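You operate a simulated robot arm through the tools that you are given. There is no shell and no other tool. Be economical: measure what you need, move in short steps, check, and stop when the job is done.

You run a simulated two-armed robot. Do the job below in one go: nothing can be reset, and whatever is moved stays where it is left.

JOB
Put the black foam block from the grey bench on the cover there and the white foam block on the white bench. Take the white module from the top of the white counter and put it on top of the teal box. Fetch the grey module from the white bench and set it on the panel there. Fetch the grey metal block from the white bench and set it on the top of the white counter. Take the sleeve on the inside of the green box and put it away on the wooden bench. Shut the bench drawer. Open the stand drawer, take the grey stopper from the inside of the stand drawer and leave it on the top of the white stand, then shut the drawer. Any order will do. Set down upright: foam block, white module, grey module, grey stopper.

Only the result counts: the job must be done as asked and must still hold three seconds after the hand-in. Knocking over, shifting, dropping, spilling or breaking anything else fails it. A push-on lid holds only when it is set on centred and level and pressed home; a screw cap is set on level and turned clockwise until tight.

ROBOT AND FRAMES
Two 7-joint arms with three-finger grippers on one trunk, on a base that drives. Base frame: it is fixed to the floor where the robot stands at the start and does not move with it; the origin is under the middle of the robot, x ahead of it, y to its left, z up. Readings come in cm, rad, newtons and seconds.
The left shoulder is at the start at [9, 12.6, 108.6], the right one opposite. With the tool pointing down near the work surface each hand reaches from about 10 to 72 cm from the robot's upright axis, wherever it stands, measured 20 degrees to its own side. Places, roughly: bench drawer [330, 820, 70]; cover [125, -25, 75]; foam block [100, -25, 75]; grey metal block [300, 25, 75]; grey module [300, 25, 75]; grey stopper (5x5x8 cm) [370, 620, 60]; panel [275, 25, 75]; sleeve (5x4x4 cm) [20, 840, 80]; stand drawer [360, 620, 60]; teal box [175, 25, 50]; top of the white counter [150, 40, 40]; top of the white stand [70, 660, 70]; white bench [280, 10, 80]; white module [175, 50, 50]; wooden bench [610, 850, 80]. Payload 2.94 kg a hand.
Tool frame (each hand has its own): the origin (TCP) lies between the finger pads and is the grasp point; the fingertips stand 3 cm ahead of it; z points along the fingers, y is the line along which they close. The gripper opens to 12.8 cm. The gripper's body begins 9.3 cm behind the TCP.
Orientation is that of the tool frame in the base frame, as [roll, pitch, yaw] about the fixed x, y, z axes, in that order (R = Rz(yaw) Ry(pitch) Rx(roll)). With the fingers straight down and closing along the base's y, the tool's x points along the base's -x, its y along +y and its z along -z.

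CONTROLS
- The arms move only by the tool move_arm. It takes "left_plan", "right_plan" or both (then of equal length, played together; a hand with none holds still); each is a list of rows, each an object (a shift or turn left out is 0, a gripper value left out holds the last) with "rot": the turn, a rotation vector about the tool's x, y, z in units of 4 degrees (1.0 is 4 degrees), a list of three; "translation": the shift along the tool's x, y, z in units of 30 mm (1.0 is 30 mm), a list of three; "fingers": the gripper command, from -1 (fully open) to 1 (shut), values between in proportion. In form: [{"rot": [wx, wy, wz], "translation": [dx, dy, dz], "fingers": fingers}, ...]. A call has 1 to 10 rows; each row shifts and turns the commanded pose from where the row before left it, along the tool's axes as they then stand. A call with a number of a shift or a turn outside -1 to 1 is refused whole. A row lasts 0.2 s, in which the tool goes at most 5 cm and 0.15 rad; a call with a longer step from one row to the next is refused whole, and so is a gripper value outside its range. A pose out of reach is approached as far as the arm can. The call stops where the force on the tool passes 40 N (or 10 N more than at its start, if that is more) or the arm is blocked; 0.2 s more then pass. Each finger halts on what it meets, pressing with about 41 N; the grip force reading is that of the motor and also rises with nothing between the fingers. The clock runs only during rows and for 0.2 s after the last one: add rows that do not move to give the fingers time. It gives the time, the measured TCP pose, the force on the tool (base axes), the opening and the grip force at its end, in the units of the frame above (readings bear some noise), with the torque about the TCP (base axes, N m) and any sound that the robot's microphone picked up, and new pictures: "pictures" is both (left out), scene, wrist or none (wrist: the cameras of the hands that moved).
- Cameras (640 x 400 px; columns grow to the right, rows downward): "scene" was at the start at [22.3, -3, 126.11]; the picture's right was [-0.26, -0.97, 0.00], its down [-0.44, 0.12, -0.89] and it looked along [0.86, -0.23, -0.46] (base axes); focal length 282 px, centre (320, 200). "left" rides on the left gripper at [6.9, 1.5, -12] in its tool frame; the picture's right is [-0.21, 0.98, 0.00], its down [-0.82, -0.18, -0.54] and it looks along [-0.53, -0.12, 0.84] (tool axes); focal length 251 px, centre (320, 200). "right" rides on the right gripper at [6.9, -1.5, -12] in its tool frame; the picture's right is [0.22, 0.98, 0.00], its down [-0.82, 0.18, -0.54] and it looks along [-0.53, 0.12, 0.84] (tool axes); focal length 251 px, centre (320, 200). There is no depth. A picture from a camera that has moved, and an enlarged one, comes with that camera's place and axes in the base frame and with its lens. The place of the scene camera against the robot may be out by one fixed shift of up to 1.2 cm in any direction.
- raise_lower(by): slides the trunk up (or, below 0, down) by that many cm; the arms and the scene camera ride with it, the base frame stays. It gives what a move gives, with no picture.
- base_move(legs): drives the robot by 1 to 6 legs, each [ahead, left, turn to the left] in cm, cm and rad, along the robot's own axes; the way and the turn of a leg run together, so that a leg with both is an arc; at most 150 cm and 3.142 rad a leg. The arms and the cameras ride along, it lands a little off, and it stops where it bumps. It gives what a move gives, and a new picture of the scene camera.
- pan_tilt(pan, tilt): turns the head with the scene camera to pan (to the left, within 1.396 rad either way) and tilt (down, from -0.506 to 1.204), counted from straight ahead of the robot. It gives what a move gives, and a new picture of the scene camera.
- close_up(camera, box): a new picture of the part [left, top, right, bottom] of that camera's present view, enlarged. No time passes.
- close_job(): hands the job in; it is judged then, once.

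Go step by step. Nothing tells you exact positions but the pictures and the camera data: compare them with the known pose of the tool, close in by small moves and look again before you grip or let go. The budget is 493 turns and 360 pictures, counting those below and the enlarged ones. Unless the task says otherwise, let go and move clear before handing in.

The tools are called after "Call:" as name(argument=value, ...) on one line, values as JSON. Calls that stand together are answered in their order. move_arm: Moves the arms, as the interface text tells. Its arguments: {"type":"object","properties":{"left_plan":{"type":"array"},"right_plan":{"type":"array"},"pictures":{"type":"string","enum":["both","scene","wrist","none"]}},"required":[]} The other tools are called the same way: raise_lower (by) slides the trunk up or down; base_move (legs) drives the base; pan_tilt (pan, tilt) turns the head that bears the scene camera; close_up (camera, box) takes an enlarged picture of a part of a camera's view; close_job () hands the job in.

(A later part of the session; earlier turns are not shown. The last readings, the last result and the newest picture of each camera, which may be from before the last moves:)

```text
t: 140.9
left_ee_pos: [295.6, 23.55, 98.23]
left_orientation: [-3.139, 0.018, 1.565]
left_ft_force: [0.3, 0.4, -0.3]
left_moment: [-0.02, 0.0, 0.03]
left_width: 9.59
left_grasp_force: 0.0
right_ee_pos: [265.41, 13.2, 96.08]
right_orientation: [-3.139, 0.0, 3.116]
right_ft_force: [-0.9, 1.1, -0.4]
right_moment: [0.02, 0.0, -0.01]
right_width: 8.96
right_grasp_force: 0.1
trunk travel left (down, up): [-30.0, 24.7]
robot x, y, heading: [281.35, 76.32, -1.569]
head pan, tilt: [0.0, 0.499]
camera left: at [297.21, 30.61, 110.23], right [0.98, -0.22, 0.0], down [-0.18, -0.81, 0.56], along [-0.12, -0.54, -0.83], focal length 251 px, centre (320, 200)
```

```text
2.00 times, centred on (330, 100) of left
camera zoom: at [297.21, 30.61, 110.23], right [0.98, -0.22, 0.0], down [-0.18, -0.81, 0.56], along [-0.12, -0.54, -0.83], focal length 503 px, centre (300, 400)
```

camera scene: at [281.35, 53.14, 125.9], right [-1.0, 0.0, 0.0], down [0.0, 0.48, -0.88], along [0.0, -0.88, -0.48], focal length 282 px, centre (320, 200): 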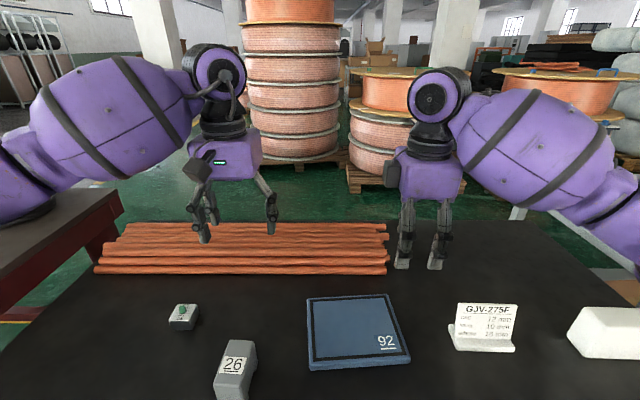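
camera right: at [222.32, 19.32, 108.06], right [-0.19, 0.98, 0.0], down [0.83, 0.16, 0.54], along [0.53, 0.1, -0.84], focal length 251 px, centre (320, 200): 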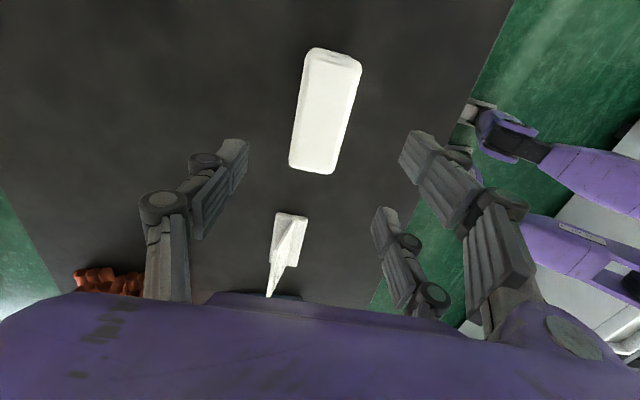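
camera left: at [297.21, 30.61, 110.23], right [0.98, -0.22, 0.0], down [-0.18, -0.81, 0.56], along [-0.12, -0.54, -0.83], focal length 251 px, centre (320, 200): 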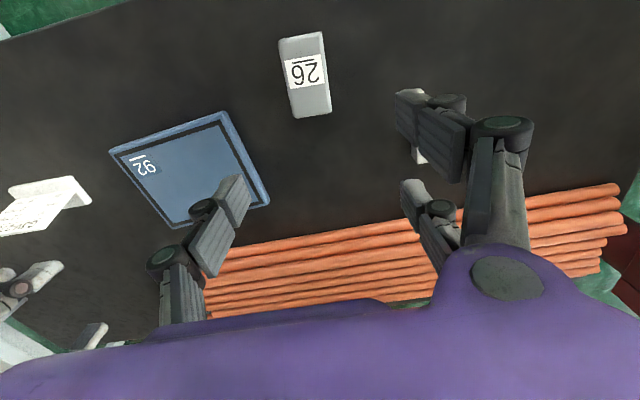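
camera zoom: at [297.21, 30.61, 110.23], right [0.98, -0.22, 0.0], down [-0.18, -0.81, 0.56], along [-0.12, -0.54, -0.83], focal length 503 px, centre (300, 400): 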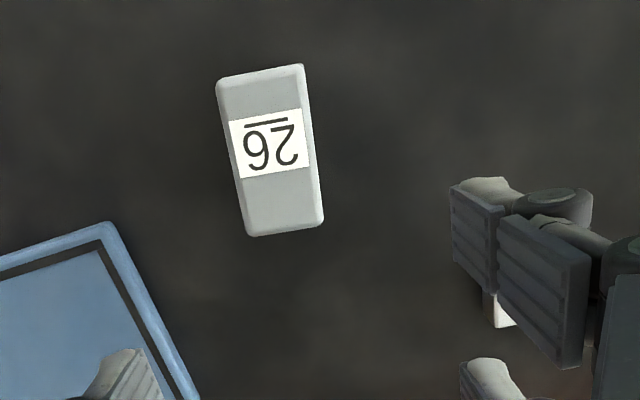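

Module top centre ≈ (295, 27.1), about 4 cm wide in x. Positioning over it and going part-way down.

Call:
move_arm(left_plan=[{"translation": [0.6, -0.1, 0]}, {"translation": [0.6, -0.1, 0]}, {"translation": [0, 0, 1]}, {"translation": [0, 0, 1]}, {"translation": [0, 0, 1]}, {}, {}], pictures="wrist")

```text
t: 142.6
left_ee_pos: [295.21, 26.89, 89.43]
left_orientation: [-3.137, 0.02, 1.563]
left_ft_force: [-1.2, 0.5, 0.2]
left_moment: [-0.02, -0.02, -0.01]
left_width: 9.61
left_grasp_force: 0.2
right_ee_pos: [265.54, 13.18, 96.01]
right_orientation: [-3.14, -0.001, 3.117]
right_ft_force: [-0.2, 0.5, 0.5]
right_moment: [-0.01, 0.0, 0.0]
right_width: 8.96
right_grasp_force: 0.1
trunk travel left (down, up): [-30.0, 24.7]
robot x, y, heading: [281.53, 76.55, -1.568]
head pan, tilt: [0.0, 0.499]
camera left: at [296.74, 33.95, 101.37], right [0.98, -0.22, 0.0], down [-0.18, -0.81, 0.56], along [-0.12, -0.54, -0.83], focal length 251 px, centre (320, 200)
```

left: 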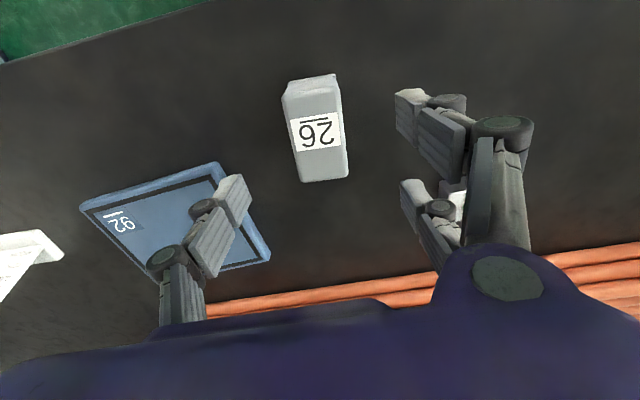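

Call:
move_arm(left_plan=[{"translation": [0, 0, 1]}, {"translation": [0, 0, 1]}, {"translation": [0, 0, 1]}, {}, {"fingers": 1}, {"fingers": 1}, {"fingers": 1}, {"fingers": 1}, {"fingers": 1}], pictures="wrist")

```text
t: 144.6
left_ee_pos: [295.13, 26.78, 80.43]
left_orientation: [-3.137, 0.017, 1.565]
left_ft_force: [0.2, 0.3, -0.6]
left_moment: [0.0, 0.01, -0.02]
left_width: 4.32
left_grasp_force: 40.8
right_ee_pos: [265.42, 13.21, 95.98]
right_orientation: [-3.141, 0.001, 3.117]
right_ft_force: [-0.1, 0.6, -0.1]
right_moment: [0.01, -0.01, 0.0]
right_width: 8.97
right_grasp_force: 0.1
trunk travel left (down, up): [-30.0, 24.7]
robot x, y, heading: [281.17, 76.42, -1.568]
head pan, tilt: [0.0, 0.499]
camera left: at [296.66, 33.8, 92.26], right [0.98, -0.22, 0.0], down [-0.18, -0.81, 0.56], along [-0.12, -0.54, -0.83], focal length 251 px, centre (320, 200)
```

left: 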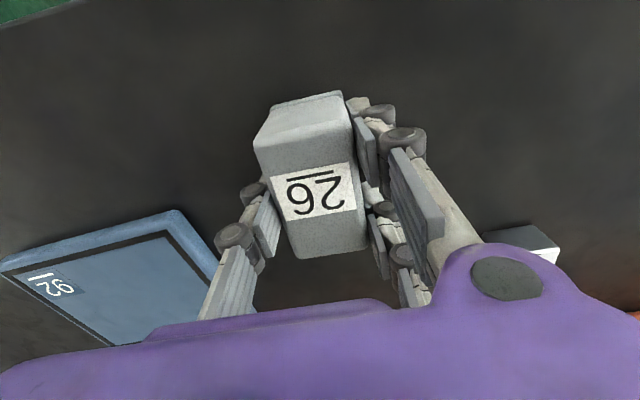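

Gripped. Lifting it, and moving the right hand out of the way first.

Call:
move_arm(left_plan=[{"translation": [0, 0, -0.5]}, {"translation": [0, 0, -1]}, {"translation": [0, 0, -1]}, {}, {}, {}], right_plan=[{"translation": [0.7, 0.5, -0.8]}, {"translation": [0.7, 0.5, -0.8]}, {"translation": [0.7, 0.7, -0.8]}, {"translation": [0.7, 1, -0.8]}, {"translation": [0.7, 1, -0.3]}, {}], pictures="scene")

```text
t: 145.9
left_ee_pos: [294.93, 26.84, 87.94]
left_orientation: [-3.138, 0.017, 1.566]
left_ft_force: [0.6, 0.0, -1.3]
left_moment: [0.0, 0.0, 0.01]
left_width: 4.33
left_grasp_force: 41.1
right_ee_pos: [255.2, 24.62, 106.29]
right_orientation: [3.141, 0.0, 3.117]
right_ft_force: [-0.4, -0.8, 0.0]
right_moment: [0.03, 0.05, -0.03]
right_width: 8.96
right_grasp_force: 0.0
trunk travel left (down, up): [-30.0, 24.7]
robot x, y, heading: [281.24, 76.78, -1.568]
head pan, tilt: [0.0, 0.499]
camera scene: at [281.4, 53.14, 125.89], right [-1.0, 0.0, 0.0], down [0.0, 0.48, -0.88], along [0.0, -0.88, -0.48], focal length 282 px, centre (320, 200)
```

scene: 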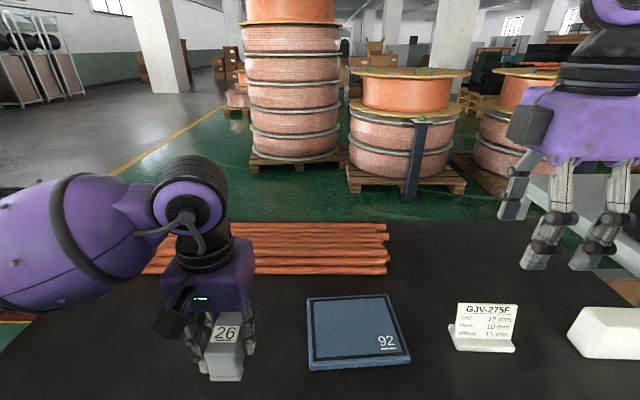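

Call:
move_arm(left_plan=[{"translation": [-0.4, -0.86, 0]}, {"translation": [-0.4, -0.86, 0]}, {"translation": [-0.4, -0.86, 0]}, {"translation": [-0.4, -0.86, 0]}, {"translation": [-0.4, -0.86, 0]}, {"translation": [-0.4, -0.86, 0]}, {"translation": [-0.4, -0.86, 0]}, {"translation": [-0.4, -0.86, 0]}, {"translation": [0, 0, 0.5]}, {"translation": [0, 0, 0.5]}], pictures="both")

```text
t: 148.2
left_ee_pos: [274.34, 17.4, 85.14]
left_orientation: [-3.138, 0.017, 1.564]
left_ft_force: [1.0, 0.2, -1.1]
left_moment: [0.02, -0.01, -0.04]
left_width: 4.31
left_grasp_force: 41.0
right_ee_pos: [254.95, 24.65, 106.33]
right_orientation: [-3.14, -0.001, 3.118]
right_ft_force: [0.6, 0.4, -0.6]
right_moment: [-0.02, -0.01, 0.01]
right_width: 8.97
right_grasp_force: 0.0
trunk travel left (down, up): [-30.0, 24.7]
robot x, y, heading: [281.14, 76.53, -1.568]
head pan, tilt: [0.0, 0.499]
camera scene: at [281.32, 53.19, 125.9], right [-1.0, 0.0, 0.0], down [0.0, 0.48, -0.88], along [0.0, -0.88, -0.48], focal length 282 px, centre (320, 200)
camera left: at [275.94, 24.53, 97.0], right [0.98, -0.22, 0.0], down [-0.18, -0.81, 0.56], along [-0.12, -0.54, -0.83], focal length 251 px, centre (320, 200)
```

scene: 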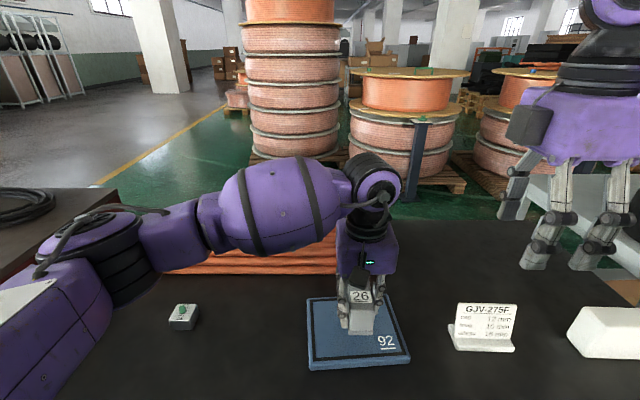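
left: 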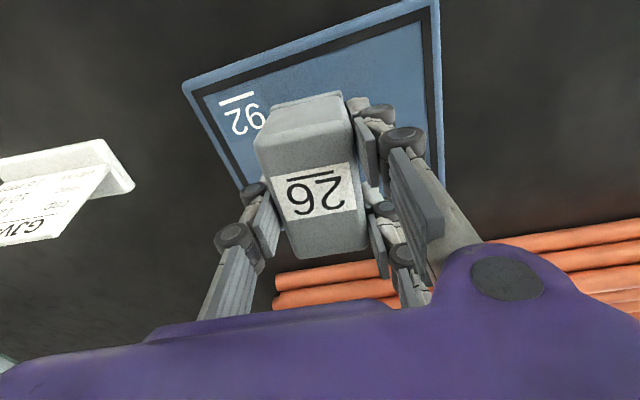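

Call:
move_arm(left_plan=[{"translation": [-0.2, 0, 0.3]}, {"translation": [0, 0, 0.3]}, {"translation": [0, 0, 0.1]}, {}], pictures="none")

Call:
move_arm(left_plan=[{"translation": [0, 0, 0.1]}, {}], pictures="none")

Call:
move_arm(left_plan=[{"translation": [0, 0, 0.1]}, {}], pictures="none")

Call:
move_arm(left_plan=[{"translation": [0, 0, 0.1]}, {}], pictures="none")

```text
t: 149.2
left_ee_pos: [274.35, 16.85, 83.01]
left_orientation: [-3.138, 0.017, 1.562]
left_ft_force: [0.2, -0.6, -0.5]
left_moment: [-0.03, 0.01, -0.04]
left_width: 4.35
left_grasp_force: 40.4
right_ee_pos: [255.19, 24.58, 106.36]
right_orientation: [-3.14, 0.001, 3.117]
right_ft_force: [-0.1, 0.4, 1.4]
right_moment: [-0.01, 0.0, 0.0]
right_width: 8.96
right_grasp_force: 0.2
trunk travel left (down, up): [-30.0, 24.7]
robot x, y, heading: [281.23, 76.8, -1.569]
head pan, tilt: [0.0, 0.499]
```

```text
t: 149.8
left_ee_pos: [274.26, 16.74, 82.66]
left_orientation: [-3.137, 0.02, 1.563]
left_ft_force: [0.0, 0.0, -1.6]
left_moment: [0.0, -0.01, -0.02]
left_width: 4.34
left_grasp_force: 41.0
right_ee_pos: [255.11, 24.66, 106.36]
right_orientation: [-3.14, 0.0, 3.116]
right_ft_force: [0.0, -0.3, 0.0]
right_moment: [0.0, 0.0, 0.01]
right_width: 8.98
right_grasp_force: 0.1
trunk travel left (down, up): [-30.0, 24.7]
robot x, y, heading: [281.24, 76.72, -1.569]
head pan, tilt: [0.0, 0.499]
```

```text
t: 150.3
left_ee_pos: [274.17, 16.66, 82.44]
left_orientation: [-3.137, 0.018, 1.564]
left_ft_force: [0.6, 0.6, -2.0]
left_moment: [0.0, 0.01, -0.02]
left_width: 4.33
left_grasp_force: 41.0
right_ee_pos: [255.06, 24.6, 106.47]
right_orientation: [-3.14, 0.0, 3.117]
right_ft_force: [-0.7, 0.0, 0.5]
right_moment: [-0.01, 0.0, 0.02]
right_width: 8.97
right_grasp_force: 0.0
trunk travel left (down, up): [-30.0, 24.7]
robot x, y, heading: [281.61, 76.78, -1.568]
head pan, tilt: [0.0, 0.499]
```

```text
t: 150.9
left_ee_pos: [274.27, 16.63, 82.12]
left_orientation: [-3.138, 0.018, 1.566]
left_ft_force: [0.0, 0.2, -1.3]
left_moment: [0.03, 0.0, 0.03]
left_width: 4.34
left_grasp_force: 41.1
right_ee_pos: [255.23, 24.75, 106.37]
right_orientation: [-3.139, 0.0, 3.118]
right_ft_force: [0.0, -0.1, -0.8]
right_moment: [-0.01, -0.02, 0.04]
right_width: 8.95
right_grasp_force: 0.1
trunk travel left (down, up): [-30.0, 24.7]
robot x, y, heading: [281.77, 76.16, -1.569]
head pan, tilt: [0.0, 0.499]
```

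Call:
move_arm(left_plan=[{"translation": [0, 0, 0.08]}, {}], pictures="none")

Call:
move_arm(left_plan=[{"translation": [0, 0, 0.08]}, {}], pictures="none")

Call:
move_arm(left_plan=[{"translation": [0, 0, 0.08]}, {}], pictures="wrist")

```text
t: 151.6
left_ee_pos: [274.35, 16.57, 82.24]
left_orientation: [-3.136, 0.021, 1.563]
left_ft_force: [-1.3, -1.1, 15.7]
left_moment: [0.57, -0.1, 0.01]
left_width: 4.29
left_grasp_force: 40.7
right_ee_pos: [255.13, 24.73, 106.47]
right_orientation: [-3.14, -0.001, 3.116]
right_ft_force: [-0.1, -0.1, 0.6]
right_moment: [-0.01, 0.0, 0.04]
right_width: 8.95
right_grasp_force: 0.0
trunk travel left (down, up): [-30.0, 24.7]
robot x, y, heading: [281.18, 76.45, -1.565]
head pan, tilt: [0.0, 0.499]
```

```text
t: 152.2
left_ee_pos: [274.38, 16.58, 82.05]
left_orientation: [-3.135, 0.024, 1.565]
left_ft_force: [-0.2, -5.2, 32.2]
left_moment: [-0.23, 0.03, 0.01]
left_width: 4.34
left_grasp_force: 40.7
right_ee_pos: [255.12, 24.94, 106.39]
right_orientation: [-3.137, 0.0, 3.117]
right_ft_force: [-0.2, 0.1, 0.5]
right_moment: [-0.01, -0.03, 0.0]
right_width: 8.93
right_grasp_force: 0.0
trunk travel left (down, up): [-30.0, 24.7]
robot x, y, heading: [281.37, 76.64, -1.569]
head pan, tilt: [0.0, 0.499]
```

```text
t: 152.8
left_ee_pos: [274.35, 16.61, 81.74]
left_orientation: [-3.136, 0.021, 1.565]
left_ft_force: [-0.3, -4.4, 34.4]
left_moment: [-0.16, -0.01, 0.04]
left_width: 4.34
left_grasp_force: 40.7
right_ee_pos: [255.11, 24.85, 106.46]
right_orientation: [-3.139, 0.002, 3.116]
right_ft_force: [0.3, -0.8, 0.0]
right_moment: [-0.02, 0.02, -0.02]
right_width: 8.96
right_grasp_force: 0.1
trunk travel left (down, up): [-30.0, 24.7]
robot x, y, heading: [281.66, 76.25, -1.573]
head pan, tilt: [0.0, 0.499]
camera left: at [275.96, 23.82, 93.61], right [0.98, -0.22, 0.0], down [-0.18, -0.81, 0.56], along [-0.13, -0.55, -0.83], focal length 251 px, centre (320, 200)
```

left: 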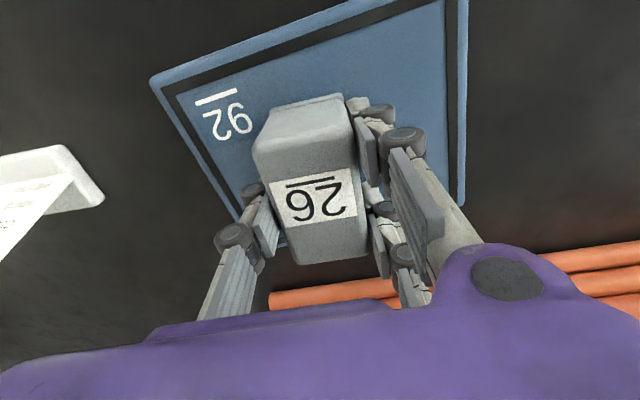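

Firm contact. Releasing and rising.

Call:
move_arm(left_plan=[{"translation": [0, 0, -0.08]}, {"fingers": -0.3}, {"fingers": -0.3}, {"fingers": -0.3}, {"translation": [0, 0, -0.5]}, {"translation": [0, 0, -1]}, {"translation": [0, 0, -1]}, {"translation": [0, 0, -1]}, {"translation": [0, 0, -1]}], pictures="both")

```text
t: 154.8
left_ee_pos: [274.36, 16.96, 95.55]
left_orientation: [-3.138, 0.018, 1.566]
left_ft_force: [-1.2, 0.3, 0.4]
left_moment: [0.01, -0.01, -0.02]
left_width: 8.34
left_grasp_force: 0.0
right_ee_pos: [255.24, 24.68, 106.33]
right_orientation: [-3.141, 0.002, 3.118]
right_ft_force: [-0.1, -0.2, 0.0]
right_moment: [-0.01, 0.0, 0.02]
right_width: 8.96
right_grasp_force: 0.0
trunk travel left (down, up): [-30.0, 24.7]
robot x, y, heading: [281.34, 76.05, -1.57]
head pan, tilt: [0.0, 0.499]
camera scene: at [281.35, 53.27, 125.92], right [-1.0, 0.0, 0.0], down [0.0, 0.48, -0.88], along [0.0, -0.88, -0.48], focal length 282 px, centre (320, 200)
camera left: at [275.9, 24.18, 107.33], right [0.98, -0.22, 0.0], down [-0.18, -0.81, 0.56], along [-0.12, -0.54, -0.83], focal length 251 px, centre (320, 200)
```

scene: 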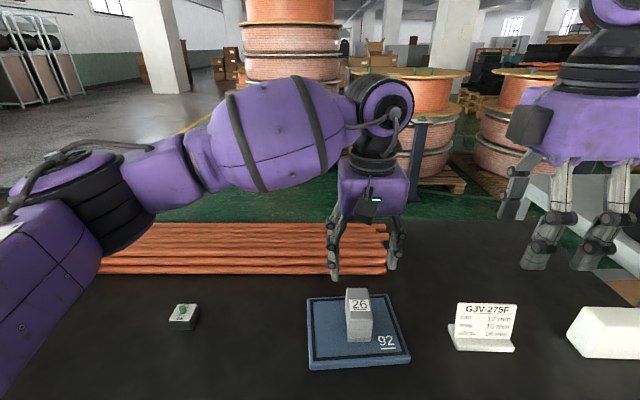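
left: 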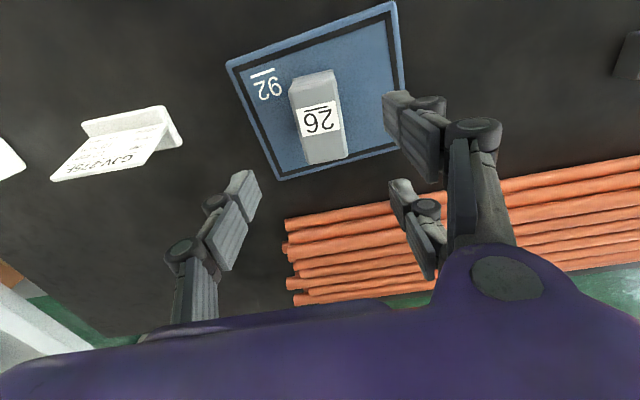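

The grey module stands on the panel. Now the left hand goes to the grey metal block.

Call:
move_arm(left_plan=[{"translation": [-0.05, 1, 0]}, {"translation": [-0.05, 1, 0]}, {"translation": [-0.05, 1, 0]}, {"translation": [-0.05, 1, 0]}, {"translation": [-0.05, 1, 0]}, {"translation": [-0.05, 1, 0]}, {"translation": [-0.05, 1, 0]}, {"translation": [-0.05, 1, 0]}, {"translation": [-0.05, 1, 0]}, {"translation": [-0.05, 1, 0]}], pictures="none")

Call:
move_arm(left_plan=[{"translation": [0, 0.8, 0]}, {"translation": [0, 0.8, 0.5]}, {"translation": [0, 0, 1]}, {}, {}], pictures="wrist")

Call:
close_up(camera="left", box=[250, 60, 410, 200])

```text
t: 156.9
left_ee_pos: [304.47, 15.21, 95.41]
left_orientation: [-3.137, 0.02, 1.564]
left_ft_force: [-0.2, -1.0, 0.3]
left_moment: [-0.04, 0.01, 0.02]
left_width: 8.32
left_grasp_force: 0.0
right_ee_pos: [255.16, 24.77, 106.37]
right_orientation: [-3.141, 0.0, 3.118]
right_ft_force: [0.7, 0.8, 0.5]
right_moment: [0.02, 0.04, 0.01]
right_width: 8.99
right_grasp_force: 0.1
trunk travel left (down, up): [-30.0, 24.7]
robot x, y, heading: [281.45, 76.47, -1.568]
head pan, tilt: [0.0, 0.499]
```

```text
t: 158.2
left_ee_pos: [309.11, 15.0, 90.61]
left_orientation: [-3.139, 0.018, 1.563]
left_ft_force: [-0.3, 0.0, 0.5]
left_moment: [-0.01, -0.02, -0.01]
left_width: 8.35
left_grasp_force: 0.0
right_ee_pos: [255.14, 24.66, 106.36]
right_orientation: [-3.14, 0.001, 3.116]
right_ft_force: [0.0, -0.4, -0.3]
right_moment: [0.0, -0.02, 0.01]
right_width: 8.95
right_grasp_force: 0.1
trunk travel left (down, up): [-30.0, 24.7]
robot x, y, heading: [281.21, 76.73, -1.571]
head pan, tilt: [0.0, 0.499]
camera left: at [310.72, 22.09, 102.53], right [0.98, -0.22, 0.0], down [-0.18, -0.81, 0.56], along [-0.12, -0.54, -0.83], focal length 251 px, centre (320, 200)
```

left: 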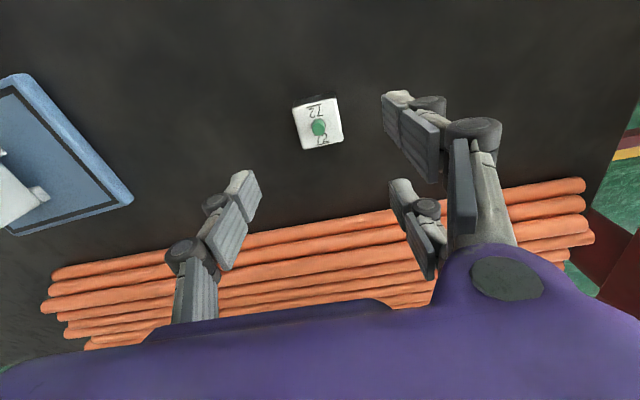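

```text
2.86 times, centred on (330, 130) of left
camera zoom: at [310.72, 22.09, 102.53], right [0.98, -0.22, 0.0], down [-0.18, -0.81, 0.56], along [-0.12, -0.54, -0.83], focal length 718 px, centre (291, 400)
```

zoom: 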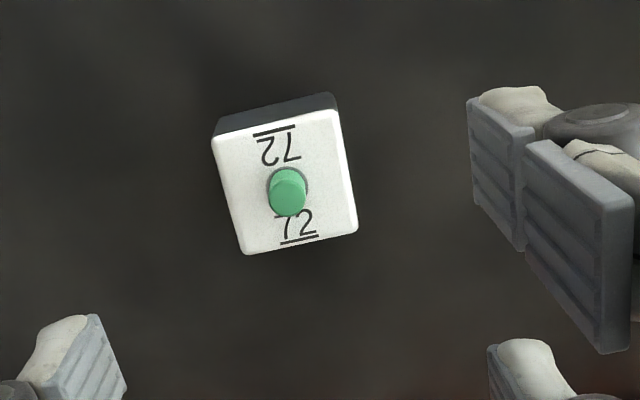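

Metal block is centred under the hand (≈4.2 cm wide). Narrowing the fingers to 6 cm, descending to z≈80, closing.

Call:
move_arm(left_plan=[{"fingers": 0.06}, {"fingers": 0.06}, {"translation": [0, 0, 1]}, {"translation": [0, 0, 1]}, {"translation": [0, 0, 1]}, {"translation": [0, 0, 0.4]}, {}], pictures="both")

```text
t: 159.8
left_ee_pos: [309.25, 15.0, 80.34]
left_orientation: [-3.138, 0.019, 1.564]
left_ft_force: [-0.3, -0.5, 0.0]
left_moment: [-0.01, 0.03, -0.04]
left_width: 6.01
left_grasp_force: 0.1
right_ee_pos: [255.15, 24.6, 106.38]
right_orientation: [-3.14, 0.001, 3.118]
right_ft_force: [-0.9, -0.3, 0.4]
right_moment: [0.0, -0.01, 0.01]
right_width: 8.95
right_grasp_force: 0.1
trunk travel left (down, up): [-30.0, 24.7]
robot x, y, heading: [281.43, 76.35, -1.571]
head pan, tilt: [0.0, 0.499]
camera scene: at [281.35, 53.22, 125.91], right [-1.0, 0.0, 0.0], down [0.0, 0.48, -0.88], along [0.0, -0.88, -0.48], focal length 282 px, centre (320, 200)
camera left: at [310.81, 22.07, 92.27], right [0.98, -0.22, 0.0], down [-0.18, -0.81, 0.56], along [-0.12, -0.54, -0.83], focal length 251 px, centre (320, 200)
```

scene: 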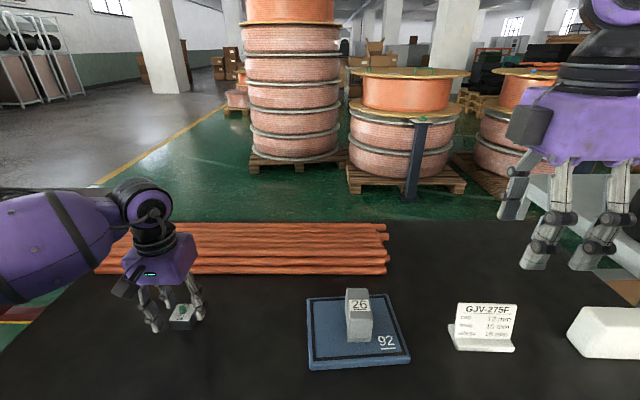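
left: 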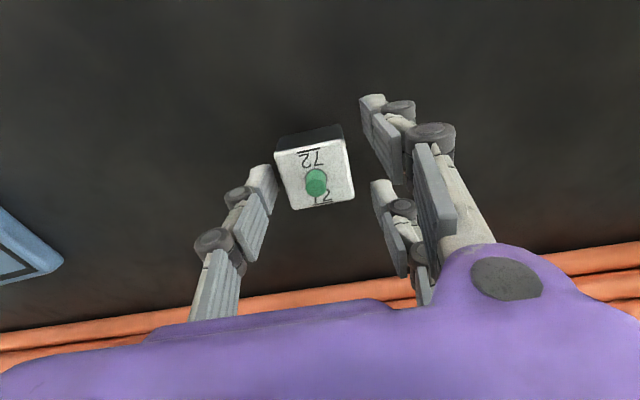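

Call:
move_arm(left_plan=[{"translation": [0, 0, 0.15]}, {"translation": [0, 0, 0.1]}, {}], pictures="none")

Call:
move_arm(left_plan=[{"translation": [0, 0, 0.15]}, {}], pictures="none")

```text
t: 160.6
left_ee_pos: [309.31, 14.95, 79.7]
left_orientation: [-3.136, 0.019, 1.563]
left_ft_force: [-0.2, 0.8, 0.4]
left_moment: [0.01, 0.04, 0.01]
left_width: 6.01
left_grasp_force: 0.0
right_ee_pos: [255.0, 24.71, 106.28]
right_orientation: [-3.139, 0.002, 3.118]
right_ft_force: [-0.8, 0.8, -0.2]
right_moment: [0.03, -0.01, -0.01]
right_width: 8.94
right_grasp_force: 0.0
trunk travel left (down, up): [-30.0, 24.7]
robot x, y, heading: [281.37, 76.84, -1.571]
head pan, tilt: [0.0, 0.499]
```

```text
t: 161.2
left_ee_pos: [309.37, 15.02, 79.2]
left_orientation: [-3.138, 0.021, 1.564]
left_ft_force: [-0.2, 0.3, -0.5]
left_moment: [-0.03, 0.01, 0.0]
left_width: 6.01
left_grasp_force: 0.1
right_ee_pos: [255.07, 24.62, 106.38]
right_orientation: [-3.14, -0.001, 3.117]
right_ft_force: [0.0, 0.3, 0.3]
right_moment: [0.04, -0.01, -0.01]
right_width: 8.94
right_grasp_force: 0.1
trunk travel left (down, up): [-30.0, 24.7]
robot x, y, heading: [281.68, 76.6, -1.571]
head pan, tilt: [0.0, 0.499]
```

No contact yet; closing here.

Call:
move_arm(left_plan=[{"fingers": 1}, {"fingers": 1}, {"fingers": 1}, {"fingers": 1}], pictures="wrist")

```text
t: 162.2
left_ee_pos: [309.25, 14.93, 79.26]
left_orientation: [-3.138, 0.02, 1.562]
left_ft_force: [-0.4, -0.3, 0.5]
left_moment: [0.01, 0.04, 0.02]
left_width: 4.14
left_grasp_force: 41.1
right_ee_pos: [255.18, 24.64, 106.39]
right_orientation: [-3.141, -0.001, 3.117]
right_ft_force: [-0.2, -0.2, 0.7]
right_moment: [0.0, -0.02, 0.05]
right_width: 8.97
right_grasp_force: 0.0
trunk travel left (down, up): [-30.0, 24.7]
robot x, y, heading: [281.7, 76.12, -1.567]
head pan, tilt: [0.0, 0.499]
camera left: at [310.86, 22.07, 91.15], right [0.98, -0.22, 0.0], down [-0.18, -0.81, 0.56], along [-0.12, -0.54, -0.83], focal length 251 px, centre (320, 200)
```

left: 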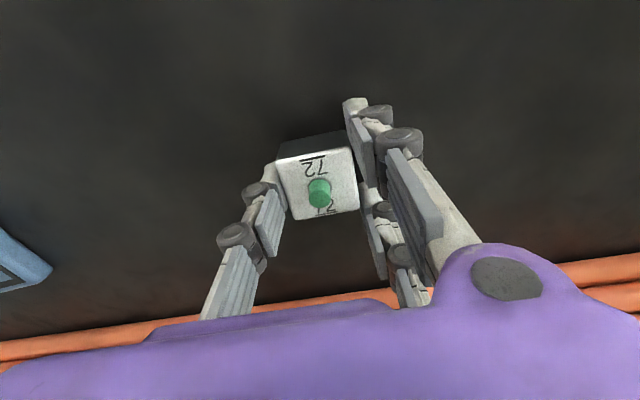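

Gripped. Lifting, then driving back to face the white counter.

Call:
move_arm(left_plan=[{"translation": [0, 0, -0.6]}, {"translation": [0, 0, -1]}, {"translation": [0, 0, -1]}, {"translation": [0, 0, -1]}, {"translation": [0, 0, -1]}, {"translation": [0, 0, -1]}, {"translation": [0, -1, -1]}, {"translation": [0, -1, 0]}, {"translation": [0, -1, 0]}, {"translation": [0, -1, 0]}], pictures="wrist")

Call:
base_move(legs=[[-22, 0, 0], [0, -105, 0]])

```text
t: 164.3
left_ee_pos: [297.07, 15.23, 99.03]
left_orientation: [-3.139, 0.017, 1.565]
left_ft_force: [0.7, 0.6, -1.6]
left_moment: [-0.05, -0.02, -0.02]
left_width: 4.14
left_grasp_force: 41.2
right_ee_pos: [254.93, 24.58, 106.27]
right_orientation: [-3.14, -0.001, 3.117]
right_ft_force: [0.4, -0.3, -0.2]
right_moment: [0.01, -0.03, -0.02]
right_width: 8.95
right_grasp_force: 0.1
trunk travel left (down, up): [-30.0, 24.7]
robot x, y, heading: [281.68, 76.8, -1.572]
head pan, tilt: [0.0, 0.499]
camera left: at [298.58, 22.27, 110.89], right [0.98, -0.22, 0.0], down [-0.18, -0.81, 0.56], along [-0.12, -0.54, -0.83], focal length 251 px, centre (320, 200)
```

left: 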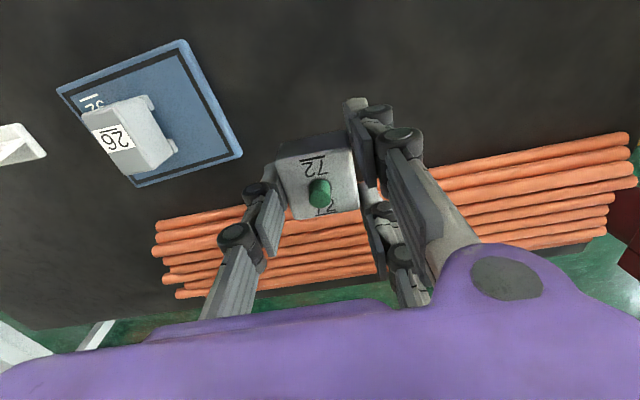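

```text
t: 175.2
left_ee_pos: [192.2, 36.35, 98.99]
left_orientation: [-3.14, 0.017, 1.567]
left_ft_force: [1.4, 0.5, -1.4]
left_moment: [0.01, -0.01, 0.01]
left_width: 4.12
left_grasp_force: 40.7
right_ee_pos: [150.08, 45.53, 106.4]
right_orientation: [-3.139, 0.001, 3.122]
right_ft_force: [0.4, -1.5, 0.4]
right_moment: [0.0, 0.0, -0.02]
right_width: 8.96
right_grasp_force: 0.0
trunk travel left (down, up): [-30.0, 24.7]
robot x, y, heading: [176.4, 97.06, -1.562]
head pan, tilt: [0.0, 0.499]
camera scene: at [176.15, 74.18, 125.91], right [-1.0, -0.01, 0.0], down [0.0, 0.48, -0.88], along [0.01, -0.88, -0.48], focal length 282 px, centre (320, 200)
```

scene: 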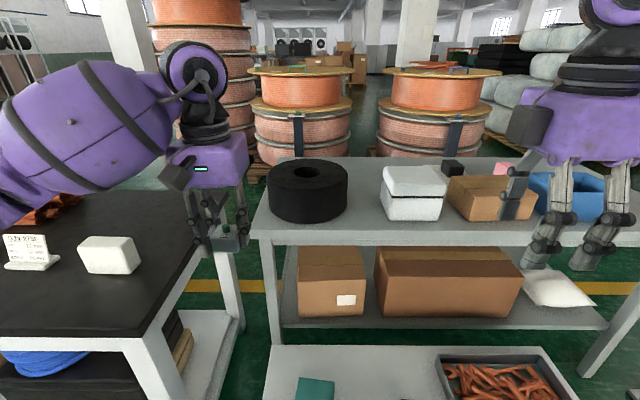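

Tilting the head down to see the counter top.

Call:
pan_tilt(pan=0.0, tilt=0.95)

```text
t: 176.1
left_ee_pos: [192.19, 36.3, 98.98]
left_orientation: [-3.137, 0.018, 1.57]
left_ft_force: [0.8, -0.1, -1.6]
left_moment: [-0.02, 0.02, 0.03]
left_width: 4.14
left_grasp_force: 41.3
right_ee_pos: [150.08, 45.46, 106.4]
right_orientation: [-3.14, 0.001, 3.121]
right_ft_force: [-0.4, -0.7, -0.7]
right_moment: [-0.02, -0.02, -0.01]
right_width: 8.96
right_grasp_force: 0.1
trunk travel left (down, up): [-30.0, 24.7]
robot x, y, heading: [176.18, 97.44, -1.563]
head pan, tilt: [0.0, 0.949]
camera scene: at [176.14, 76.01, 122.17], right [-1.0, -0.01, 0.0], down [-0.01, 0.81, -0.58], along [0.0, -0.58, -0.81], focal length 282 px, centre (320, 200)
```

scene: 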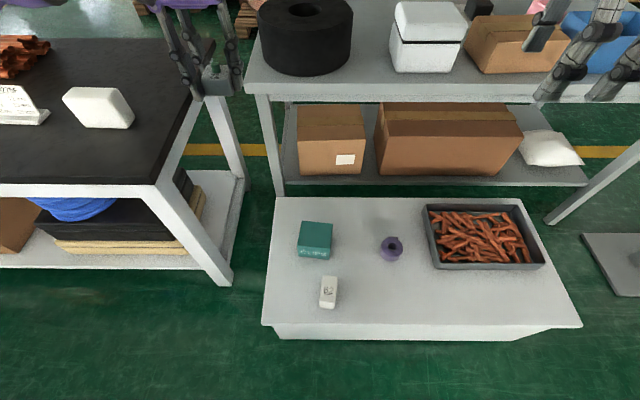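

Clear view: teal box ≈ (177, 37), white module ≈ (174, 52), ring and tray on the counter. I shift right a bit and lower the trunk.

Call:
base_move(legs=[[0, -14, -0.008]])

Call:
raise_lower(by=-28)

Call:
move_arm(left_plan=[{"translation": [0, -0.9, 0]}, {"translation": [0, -0.9, 0]}, {"translation": [0.5, -0.9, 0]}, {"translation": [1, -0.9, 0]}, {"translation": [1, -0.6, 0]}, {"translation": [0.9, 0, 0]}, {}], pictures="both")

```text
t: 177.9
left_ee_pos: [177.8, 36.02, 99.0]
left_orientation: [-3.139, 0.018, 1.559]
left_ft_force: [0.0, 0.4, -1.2]
left_moment: [-0.05, -0.02, -0.01]
left_width: 4.08
left_grasp_force: 41.2
right_ee_pos: [135.93, 45.65, 106.27]
right_orientation: [-3.141, 0.0, 3.115]
right_ft_force: [0.8, 0.2, 0.2]
right_moment: [0.0, -0.03, 0.0]
right_width: 8.97
right_grasp_force: 0.0
trunk travel left (down, up): [-30.0, 24.7]
robot x, y, heading: [162.43, 97.59, -1.573]
head pan, tilt: [0.0, 0.949]
camera scene: at [162.23, 75.97, 122.16], right [-1.0, 0.0, 0.0], down [0.0, 0.81, -0.58], along [0.0, -0.58, -0.81], focal length 282 px, centre (320, 200)
```

scene: 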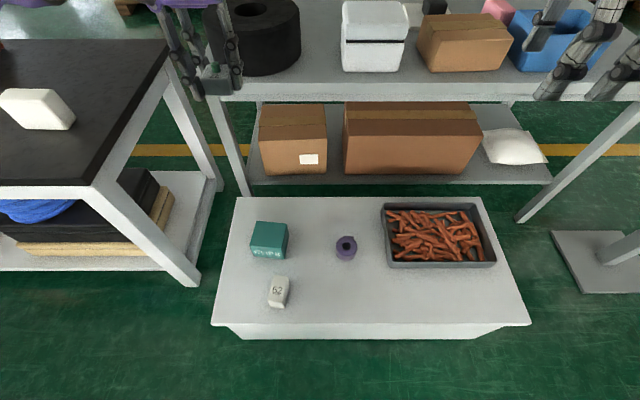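

```text
t: 180.7
left_ee_pos: [178.04, 36.19, 71.0]
left_orientation: [-3.137, 0.019, 1.559]
left_ft_force: [-0.1, 0.0, -1.4]
left_moment: [-0.01, 0.0, 0.0]
left_width: 4.11
left_grasp_force: 41.2
right_ee_pos: [135.84, 45.66, 78.38]
right_orientation: [-3.139, -0.001, 3.112]
right_ft_force: [-0.3, -0.1, -0.2]
right_moment: [-0.01, -0.02, 0.0]
right_width: 8.96
right_grasp_force: 0.1
trunk travel left (down, up): [-2.0, 52.7]
robot x, y, heading: [162.91, 97.69, -1.573]
head pan, tilt: [0.0, 0.949]
```

```text
t: 182.3
left_ee_pos: [165.35, 46.3, 70.96]
left_orientation: [-3.138, 0.018, 1.561]
left_ft_force: [0.1, -0.3, -2.1]
left_moment: [0.02, -0.02, 0.01]
left_width: 4.09
left_grasp_force: 41.2
right_ee_pos: [135.95, 45.77, 78.34]
right_orientation: [-3.14, -0.001, 3.113]
right_ft_force: [0.0, -0.6, -1.0]
right_moment: [-0.03, 0.0, -0.02]
right_width: 8.97
right_grasp_force: 0.1
trunk travel left (down, up): [-2.0, 52.7]
robot x, y, heading: [162.27, 97.3, -1.574]
head pan, tilt: [0.0, 0.949]
camera scene: at [162.24, 66.58, 92.35], right [-1.0, 0.0, 0.0], down [0.0, 0.81, -0.58], along [0.0, -0.58, -0.81], focal length 282 px, centre (320, 200)
camera left: at [166.92, 53.41, 82.91], right [0.97, -0.22, 0.0], down [-0.19, -0.81, 0.56], along [-0.12, -0.54, -0.83], focal length 251 px, centre (320, 200)
```

scene: 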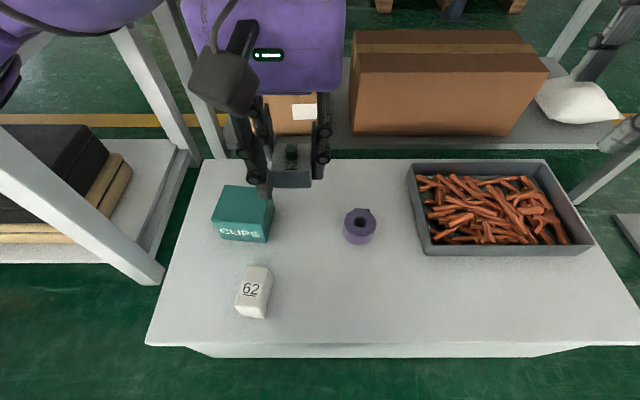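
left: 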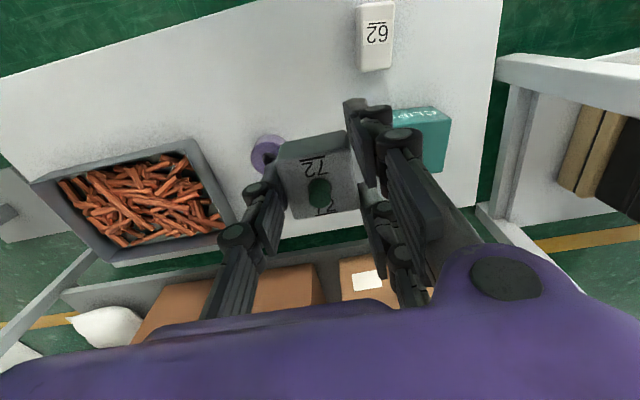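

Counter top ≈ 42. I carry the metal block to about (157, 51) and lower it.

Call:
move_arm(left_plan=[{"translation": [0.52, -0.92, 0]}, {"translation": [0.52, -0.92, 0]}, {"translation": [0.52, -0.92, 0]}, {"translation": [0, 0, 1]}, {"translation": [0, 0, 1]}, {"translation": [0, 0, 1]}, {"translation": [0, 0, 1]}, {"translation": [0, 0, 1]}, {"translation": [0, 0, 1]}, {}], pictures="both")

```text
t: 184.5
left_ee_pos: [157.15, 50.79, 52.67]
left_orientation: [-3.138, 0.017, 1.561]
left_ft_force: [-0.4, -0.8, -1.0]
left_moment: [0.01, -0.01, -0.01]
left_width: 4.14
left_grasp_force: 41.4
right_ee_pos: [135.93, 45.63, 78.37]
right_orientation: [-3.14, 0.001, 3.114]
right_ft_force: [0.5, -0.1, -0.3]
right_moment: [0.03, 0.01, -0.01]
right_width: 8.96
right_grasp_force: 0.0
trunk travel left (down, up): [-2.0, 52.7]
robot x, y, heading: [162.44, 97.49, -1.576]
head pan, tilt: [0.0, 0.949]
camera scene: at [162.24, 66.59, 92.35], right [-1.0, 0.0, 0.0], down [0.0, 0.81, -0.58], along [0.0, -0.58, -0.81], focal length 282 px, centre (320, 200)
camera left: at [158.73, 57.87, 64.57], right [0.97, -0.22, 0.0], down [-0.19, -0.81, 0.56], along [-0.12, -0.54, -0.83], focal length 251 px, centre (320, 200)
```

scene: 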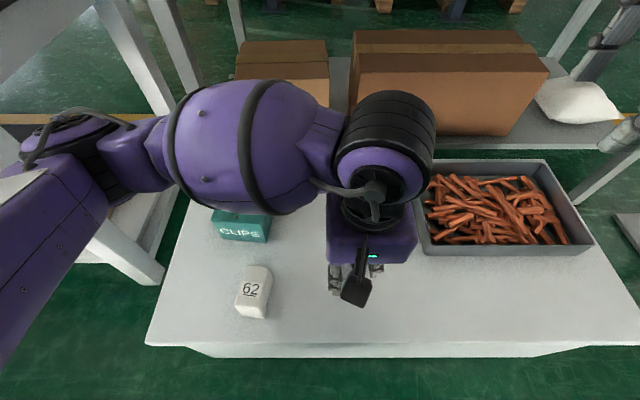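
left: 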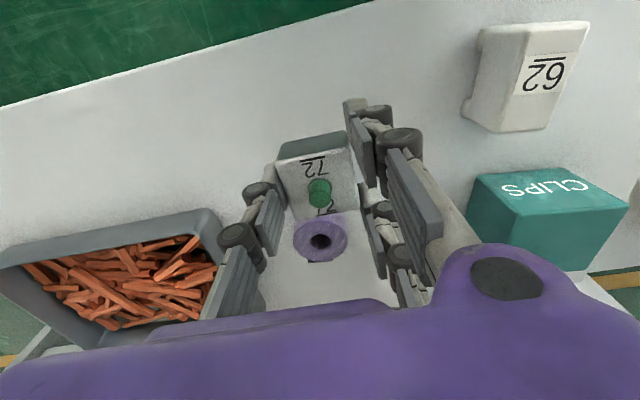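

Call:
move_arm(left_plan=[{"translation": [0.4, 0, 0.4]}, {"translation": [0, 0, 0.4]}, {"translation": [0, 0, 0.4]}, {}], pictures="none")

Call:
move_arm(left_plan=[{"translation": [0, 0, 0.1]}, {"translation": [0, 0, 0.1]}, {}], pictures="none")

Call:
move_arm(left_plan=[{"translation": [0, 0, 0.1]}, {"translation": [0, 0, 0.1]}, {}], pictures="none")

Call:
move_arm(left_plan=[{"translation": [0, 0, 0.1]}, {"translation": [0, 0, 0.1]}, {}], pictures="wrist")

```text
t: 185.5
left_ee_pos: [157.16, 51.98, 49.14]
left_orientation: [-3.137, 0.017, 1.56]
left_ft_force: [0.3, -0.3, -1.8]
left_moment: [0.02, -0.01, -0.02]
left_width: 4.12
left_grasp_force: 41.0
right_ee_pos: [135.96, 45.71, 78.34]
right_orientation: [-3.139, -0.001, 3.113]
right_ft_force: [0.4, 1.1, 0.5]
right_moment: [0.0, 0.01, 0.02]
right_width: 8.98
right_grasp_force: 0.0
trunk travel left (down, up): [-2.0, 52.7]
robot x, y, heading: [162.25, 97.76, -1.567]
head pan, tilt: [0.0, 0.949]
```

```text
t: 186.3
left_ee_pos: [157.08, 52.23, 48.54]
left_orientation: [-3.137, 0.019, 1.56]
left_ft_force: [-0.4, 0.5, -0.8]
left_moment: [0.0, 0.03, 0.01]
left_width: 4.15
left_grasp_force: 41.5
right_ee_pos: [135.8, 45.78, 78.4]
right_orientation: [-3.138, 0.0, 3.114]
right_ft_force: [0.5, 0.5, 0.2]
right_moment: [0.02, -0.05, 0.01]
right_width: 8.96
right_grasp_force: 0.0
trunk travel left (down, up): [-2.0, 52.7]
robot x, y, heading: [162.09, 97.5, -1.574]
head pan, tilt: [0.0, 0.949]
```

```text
t: 187.1
left_ee_pos: [157.0, 51.93, 47.94]
left_orientation: [-3.139, 0.016, 1.56]
left_ft_force: [0.2, 0.4, -2.1]
left_moment: [0.02, 0.02, 0.02]
left_width: 4.11
left_grasp_force: 40.8
right_ee_pos: [135.85, 45.67, 78.55]
right_orientation: [-3.14, 0.002, 3.114]
right_ft_force: [-0.4, 0.4, -0.2]
right_moment: [-0.02, 0.05, -0.01]
right_width: 8.96
right_grasp_force: 0.0
trunk travel left (down, up): [-2.0, 52.7]
robot x, y, heading: [162.26, 97.69, -1.573]
head pan, tilt: [0.0, 0.949]
```

```text
t: 187.9
left_ee_pos: [157.13, 52.14, 47.42]
left_orientation: [-3.139, 0.017, 1.559]
left_ft_force: [-0.2, -0.3, -1.7]
left_moment: [0.01, 0.01, -0.02]
left_width: 4.13
left_grasp_force: 41.1
right_ee_pos: [135.93, 45.78, 78.41]
right_orientation: [-3.139, 0.0, 3.112]
right_ft_force: [-0.5, -0.6, 0.1]
right_moment: [-0.02, 0.03, 0.0]
right_width: 8.96
right_grasp_force: 0.0
trunk travel left (down, up): [-2.0, 52.7]
robot x, y, heading: [162.51, 97.57, -1.572]
head pan, tilt: [0.0, 0.949]
camera left: at [158.7, 59.17, 59.24], right [0.97, -0.22, 0.0], down [-0.19, -0.81, 0.56], along [-0.12, -0.54, -0.83], focal length 251 px, centre (320, 200)
```

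left: 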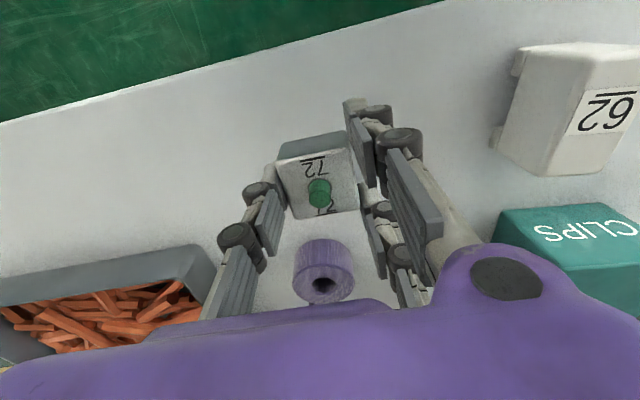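

Call:
move_arm(left_plan=[{"translation": [0, 0, 0.1]}, {"translation": [0, 0, 0.1]}, {}], pictures="none")

Call:
move_arm(left_plan=[{"translation": [0, 0, 0.1]}, {"translation": [0, 0, 0.1]}, {}], pictures="none")

Call:
move_arm(left_plan=[{"translation": [0, 0, 0.1]}, {"translation": [0, 0, 0.1]}, {}], pictures="none")

Call:
move_arm(left_plan=[{"translation": [0, 0, 0.1]}, {"translation": [0, 0, 0.1]}, {}], pictures="wrist")

```text
t: 188.7
left_ee_pos: [156.97, 52.08, 46.67]
left_orientation: [-3.139, 0.016, 1.561]
left_ft_force: [-0.3, 1.0, -0.4]
left_moment: [-0.04, 0.02, 0.0]
left_width: 4.13
left_grasp_force: 40.6
right_ee_pos: [135.9, 45.65, 78.37]
right_orientation: [-3.138, -0.001, 3.114]
right_ft_force: [-0.4, -0.8, 0.0]
right_moment: [0.01, -0.01, -0.01]
right_width: 8.96
right_grasp_force: 0.1
trunk travel left (down, up): [-2.0, 52.7]
robot x, y, heading: [162.59, 97.17, -1.574]
head pan, tilt: [0.0, 0.949]
```

```text
t: 189.5
left_ee_pos: [156.93, 52.06, 46.26]
left_orientation: [-3.137, 0.018, 1.56]
left_ft_force: [-0.2, -0.6, -1.6]
left_moment: [0.03, 0.02, -0.02]
left_width: 4.14
left_grasp_force: 41.5
right_ee_pos: [135.92, 45.76, 78.42]
right_orientation: [-3.141, 0.002, 3.114]
right_ft_force: [0.1, -0.4, 0.6]
right_moment: [-0.01, -0.01, -0.02]
right_width: 8.94
right_grasp_force: 0.0
trunk travel left (down, up): [-2.0, 52.7]
robot x, y, heading: [162.14, 97.36, -1.572]
head pan, tilt: [0.0, 0.949]
```

```text
t: 190.3
left_ee_pos: [157.06, 52.0, 45.58]
left_orientation: [-3.138, 0.02, 1.56]
left_ft_force: [-0.6, -0.9, -1.7]
left_moment: [0.02, 0.0, 0.03]
left_width: 4.12
left_grasp_force: 41.1
right_ee_pos: [135.9, 45.66, 78.47]
right_orientation: [-3.139, 0.0, 3.114]
right_ft_force: [-0.2, 0.0, -0.5]
right_moment: [-0.01, -0.04, 0.03]
right_width: 8.98
right_grasp_force: 0.1
trunk travel left (down, up): [-2.0, 52.7]
robot x, y, heading: [162.6, 97.36, -1.573]
head pan, tilt: [0.0, 0.949]
```

```text
t: 191.1
left_ee_pos: [157.16, 51.93, 44.86]
left_orientation: [-3.14, 0.016, 1.56]
left_ft_force: [0.4, 0.5, -1.1]
left_moment: [0.02, 0.02, -0.02]
left_width: 4.14
left_grasp_force: 41.5
right_ee_pos: [135.9, 45.57, 78.39]
right_orientation: [-3.139, 0.0, 3.114]
right_ft_force: [0.5, 0.2, -0.3]
right_moment: [-0.03, 0.01, -0.01]
right_width: 8.95
right_grasp_force: 0.0
trunk travel left (down, up): [-2.0, 52.7]
robot x, y, heading: [162.39, 96.98, -1.568]
head pan, tilt: [0.0, 0.949]
camera left: at [158.72, 59.08, 56.81], right [0.97, -0.22, 0.0], down [-0.19, -0.81, 0.56], along [-0.12, -0.54, -0.83], focal length 251 px, centre (320, 200)
```

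left: 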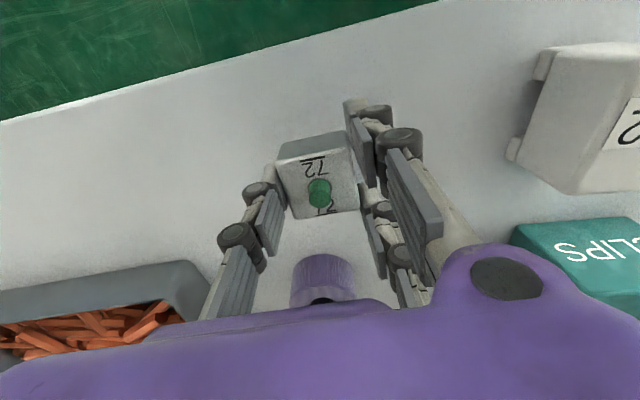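

Call:
move_arm(left_plan=[{"translation": [0, 0, 0.1]}, {"translation": [0, 0, 0.1]}, {}], pictures="none")

Call:
move_arm(left_plan=[{"translation": [0, 0, 0.1]}, {"translation": [0, 0, 0.1]}, {}], pictures="none")

Call:
move_arm(left_plan=[{"translation": [0, 0, 0.1]}, {"translation": [0, 0, 0.1]}, {}], pictures="none")

Call:
move_arm(left_plan=[{"translation": [0, 0, 0.1]}, {"translation": [0, 0, 0.1]}, {}], pictures="wrist")

```text
t: 191.9
left_ee_pos: [157.09, 52.03, 44.37]
left_orientation: [-3.14, 0.017, 1.561]
left_ft_force: [-0.5, 0.5, -1.7]
left_moment: [0.0, 0.01, -0.01]
left_width: 4.14
left_grasp_force: 40.9
right_ee_pos: [136.02, 45.74, 78.4]
right_orientation: [-3.139, -0.002, 3.113]
right_ft_force: [0.2, 0.2, 0.9]
right_moment: [-0.01, 0.01, -0.04]
right_width: 8.97
right_grasp_force: 0.0
trunk travel left (down, up): [-2.0, 52.7]
robot x, y, heading: [162.09, 97.47, -1.571]
head pan, tilt: [0.0, 0.949]
```

```text
t: 192.7
left_ee_pos: [157.03, 51.92, 43.75]
left_orientation: [-3.137, 0.017, 1.559]
left_ft_force: [0.4, -0.8, -0.7]
left_moment: [-0.01, 0.01, -0.04]
left_width: 4.12
left_grasp_force: 41.3
right_ee_pos: [135.94, 45.78, 78.39]
right_orientation: [-3.139, 0.001, 3.114]
right_ft_force: [-0.6, 0.4, 0.2]
right_moment: [-0.03, 0.02, -0.02]
right_width: 8.96
right_grasp_force: 0.1
trunk travel left (down, up): [-2.0, 52.7]
robot x, y, heading: [162.88, 97.4, -1.571]
head pan, tilt: [0.0, 0.949]
```

```text
t: 193.5
left_ee_pos: [157.22, 51.92, 43.13]
left_orientation: [-3.138, 0.017, 1.561]
left_ft_force: [0.3, 0.1, -1.9]
left_moment: [0.02, -0.04, 0.01]
left_width: 4.13
left_grasp_force: 41.2
right_ee_pos: [135.91, 45.64, 78.41]
right_orientation: [-3.14, 0.0, 3.114]
right_ft_force: [-0.6, 0.1, 0.8]
right_moment: [0.02, 0.0, 0.03]
right_width: 8.95
right_grasp_force: 0.1
trunk travel left (down, up): [-2.0, 52.7]
robot x, y, heading: [162.45, 97.63, -1.574]
head pan, tilt: [0.0, 0.949]
```

```text
t: 194.3
left_ee_pos: [157.05, 51.95, 42.55]
left_orientation: [-3.14, 0.017, 1.561]
left_ft_force: [0.4, -1.0, -0.9]
left_moment: [-0.01, 0.0, 0.0]
left_width: 4.1
left_grasp_force: 40.9
right_ee_pos: [135.91, 45.67, 78.3]
right_orientation: [-3.138, 0.0, 3.113]
right_ft_force: [0.0, 0.6, -0.2]
right_moment: [0.02, 0.0, 0.01]
right_width: 8.96
right_grasp_force: 0.1
trunk travel left (down, up): [-2.0, 52.7]
robot x, y, heading: [162.4, 97.7, -1.577]
head pan, tilt: [0.0, 0.949]
camera left: at [158.7, 58.97, 54.35], right [0.97, -0.22, 0.0], down [-0.19, -0.81, 0.56], along [-0.12, -0.54, -0.83], focal length 251 px, centre (320, 200)
```

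left: 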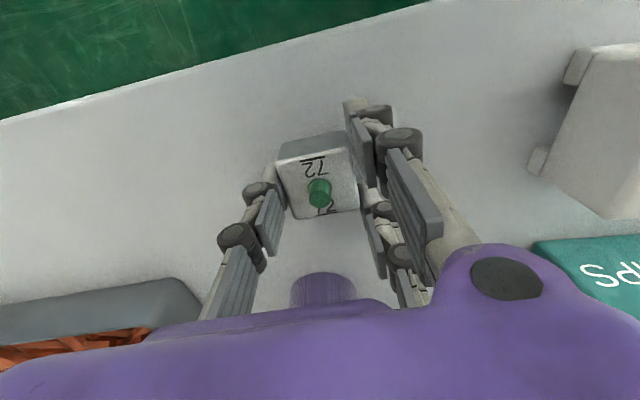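

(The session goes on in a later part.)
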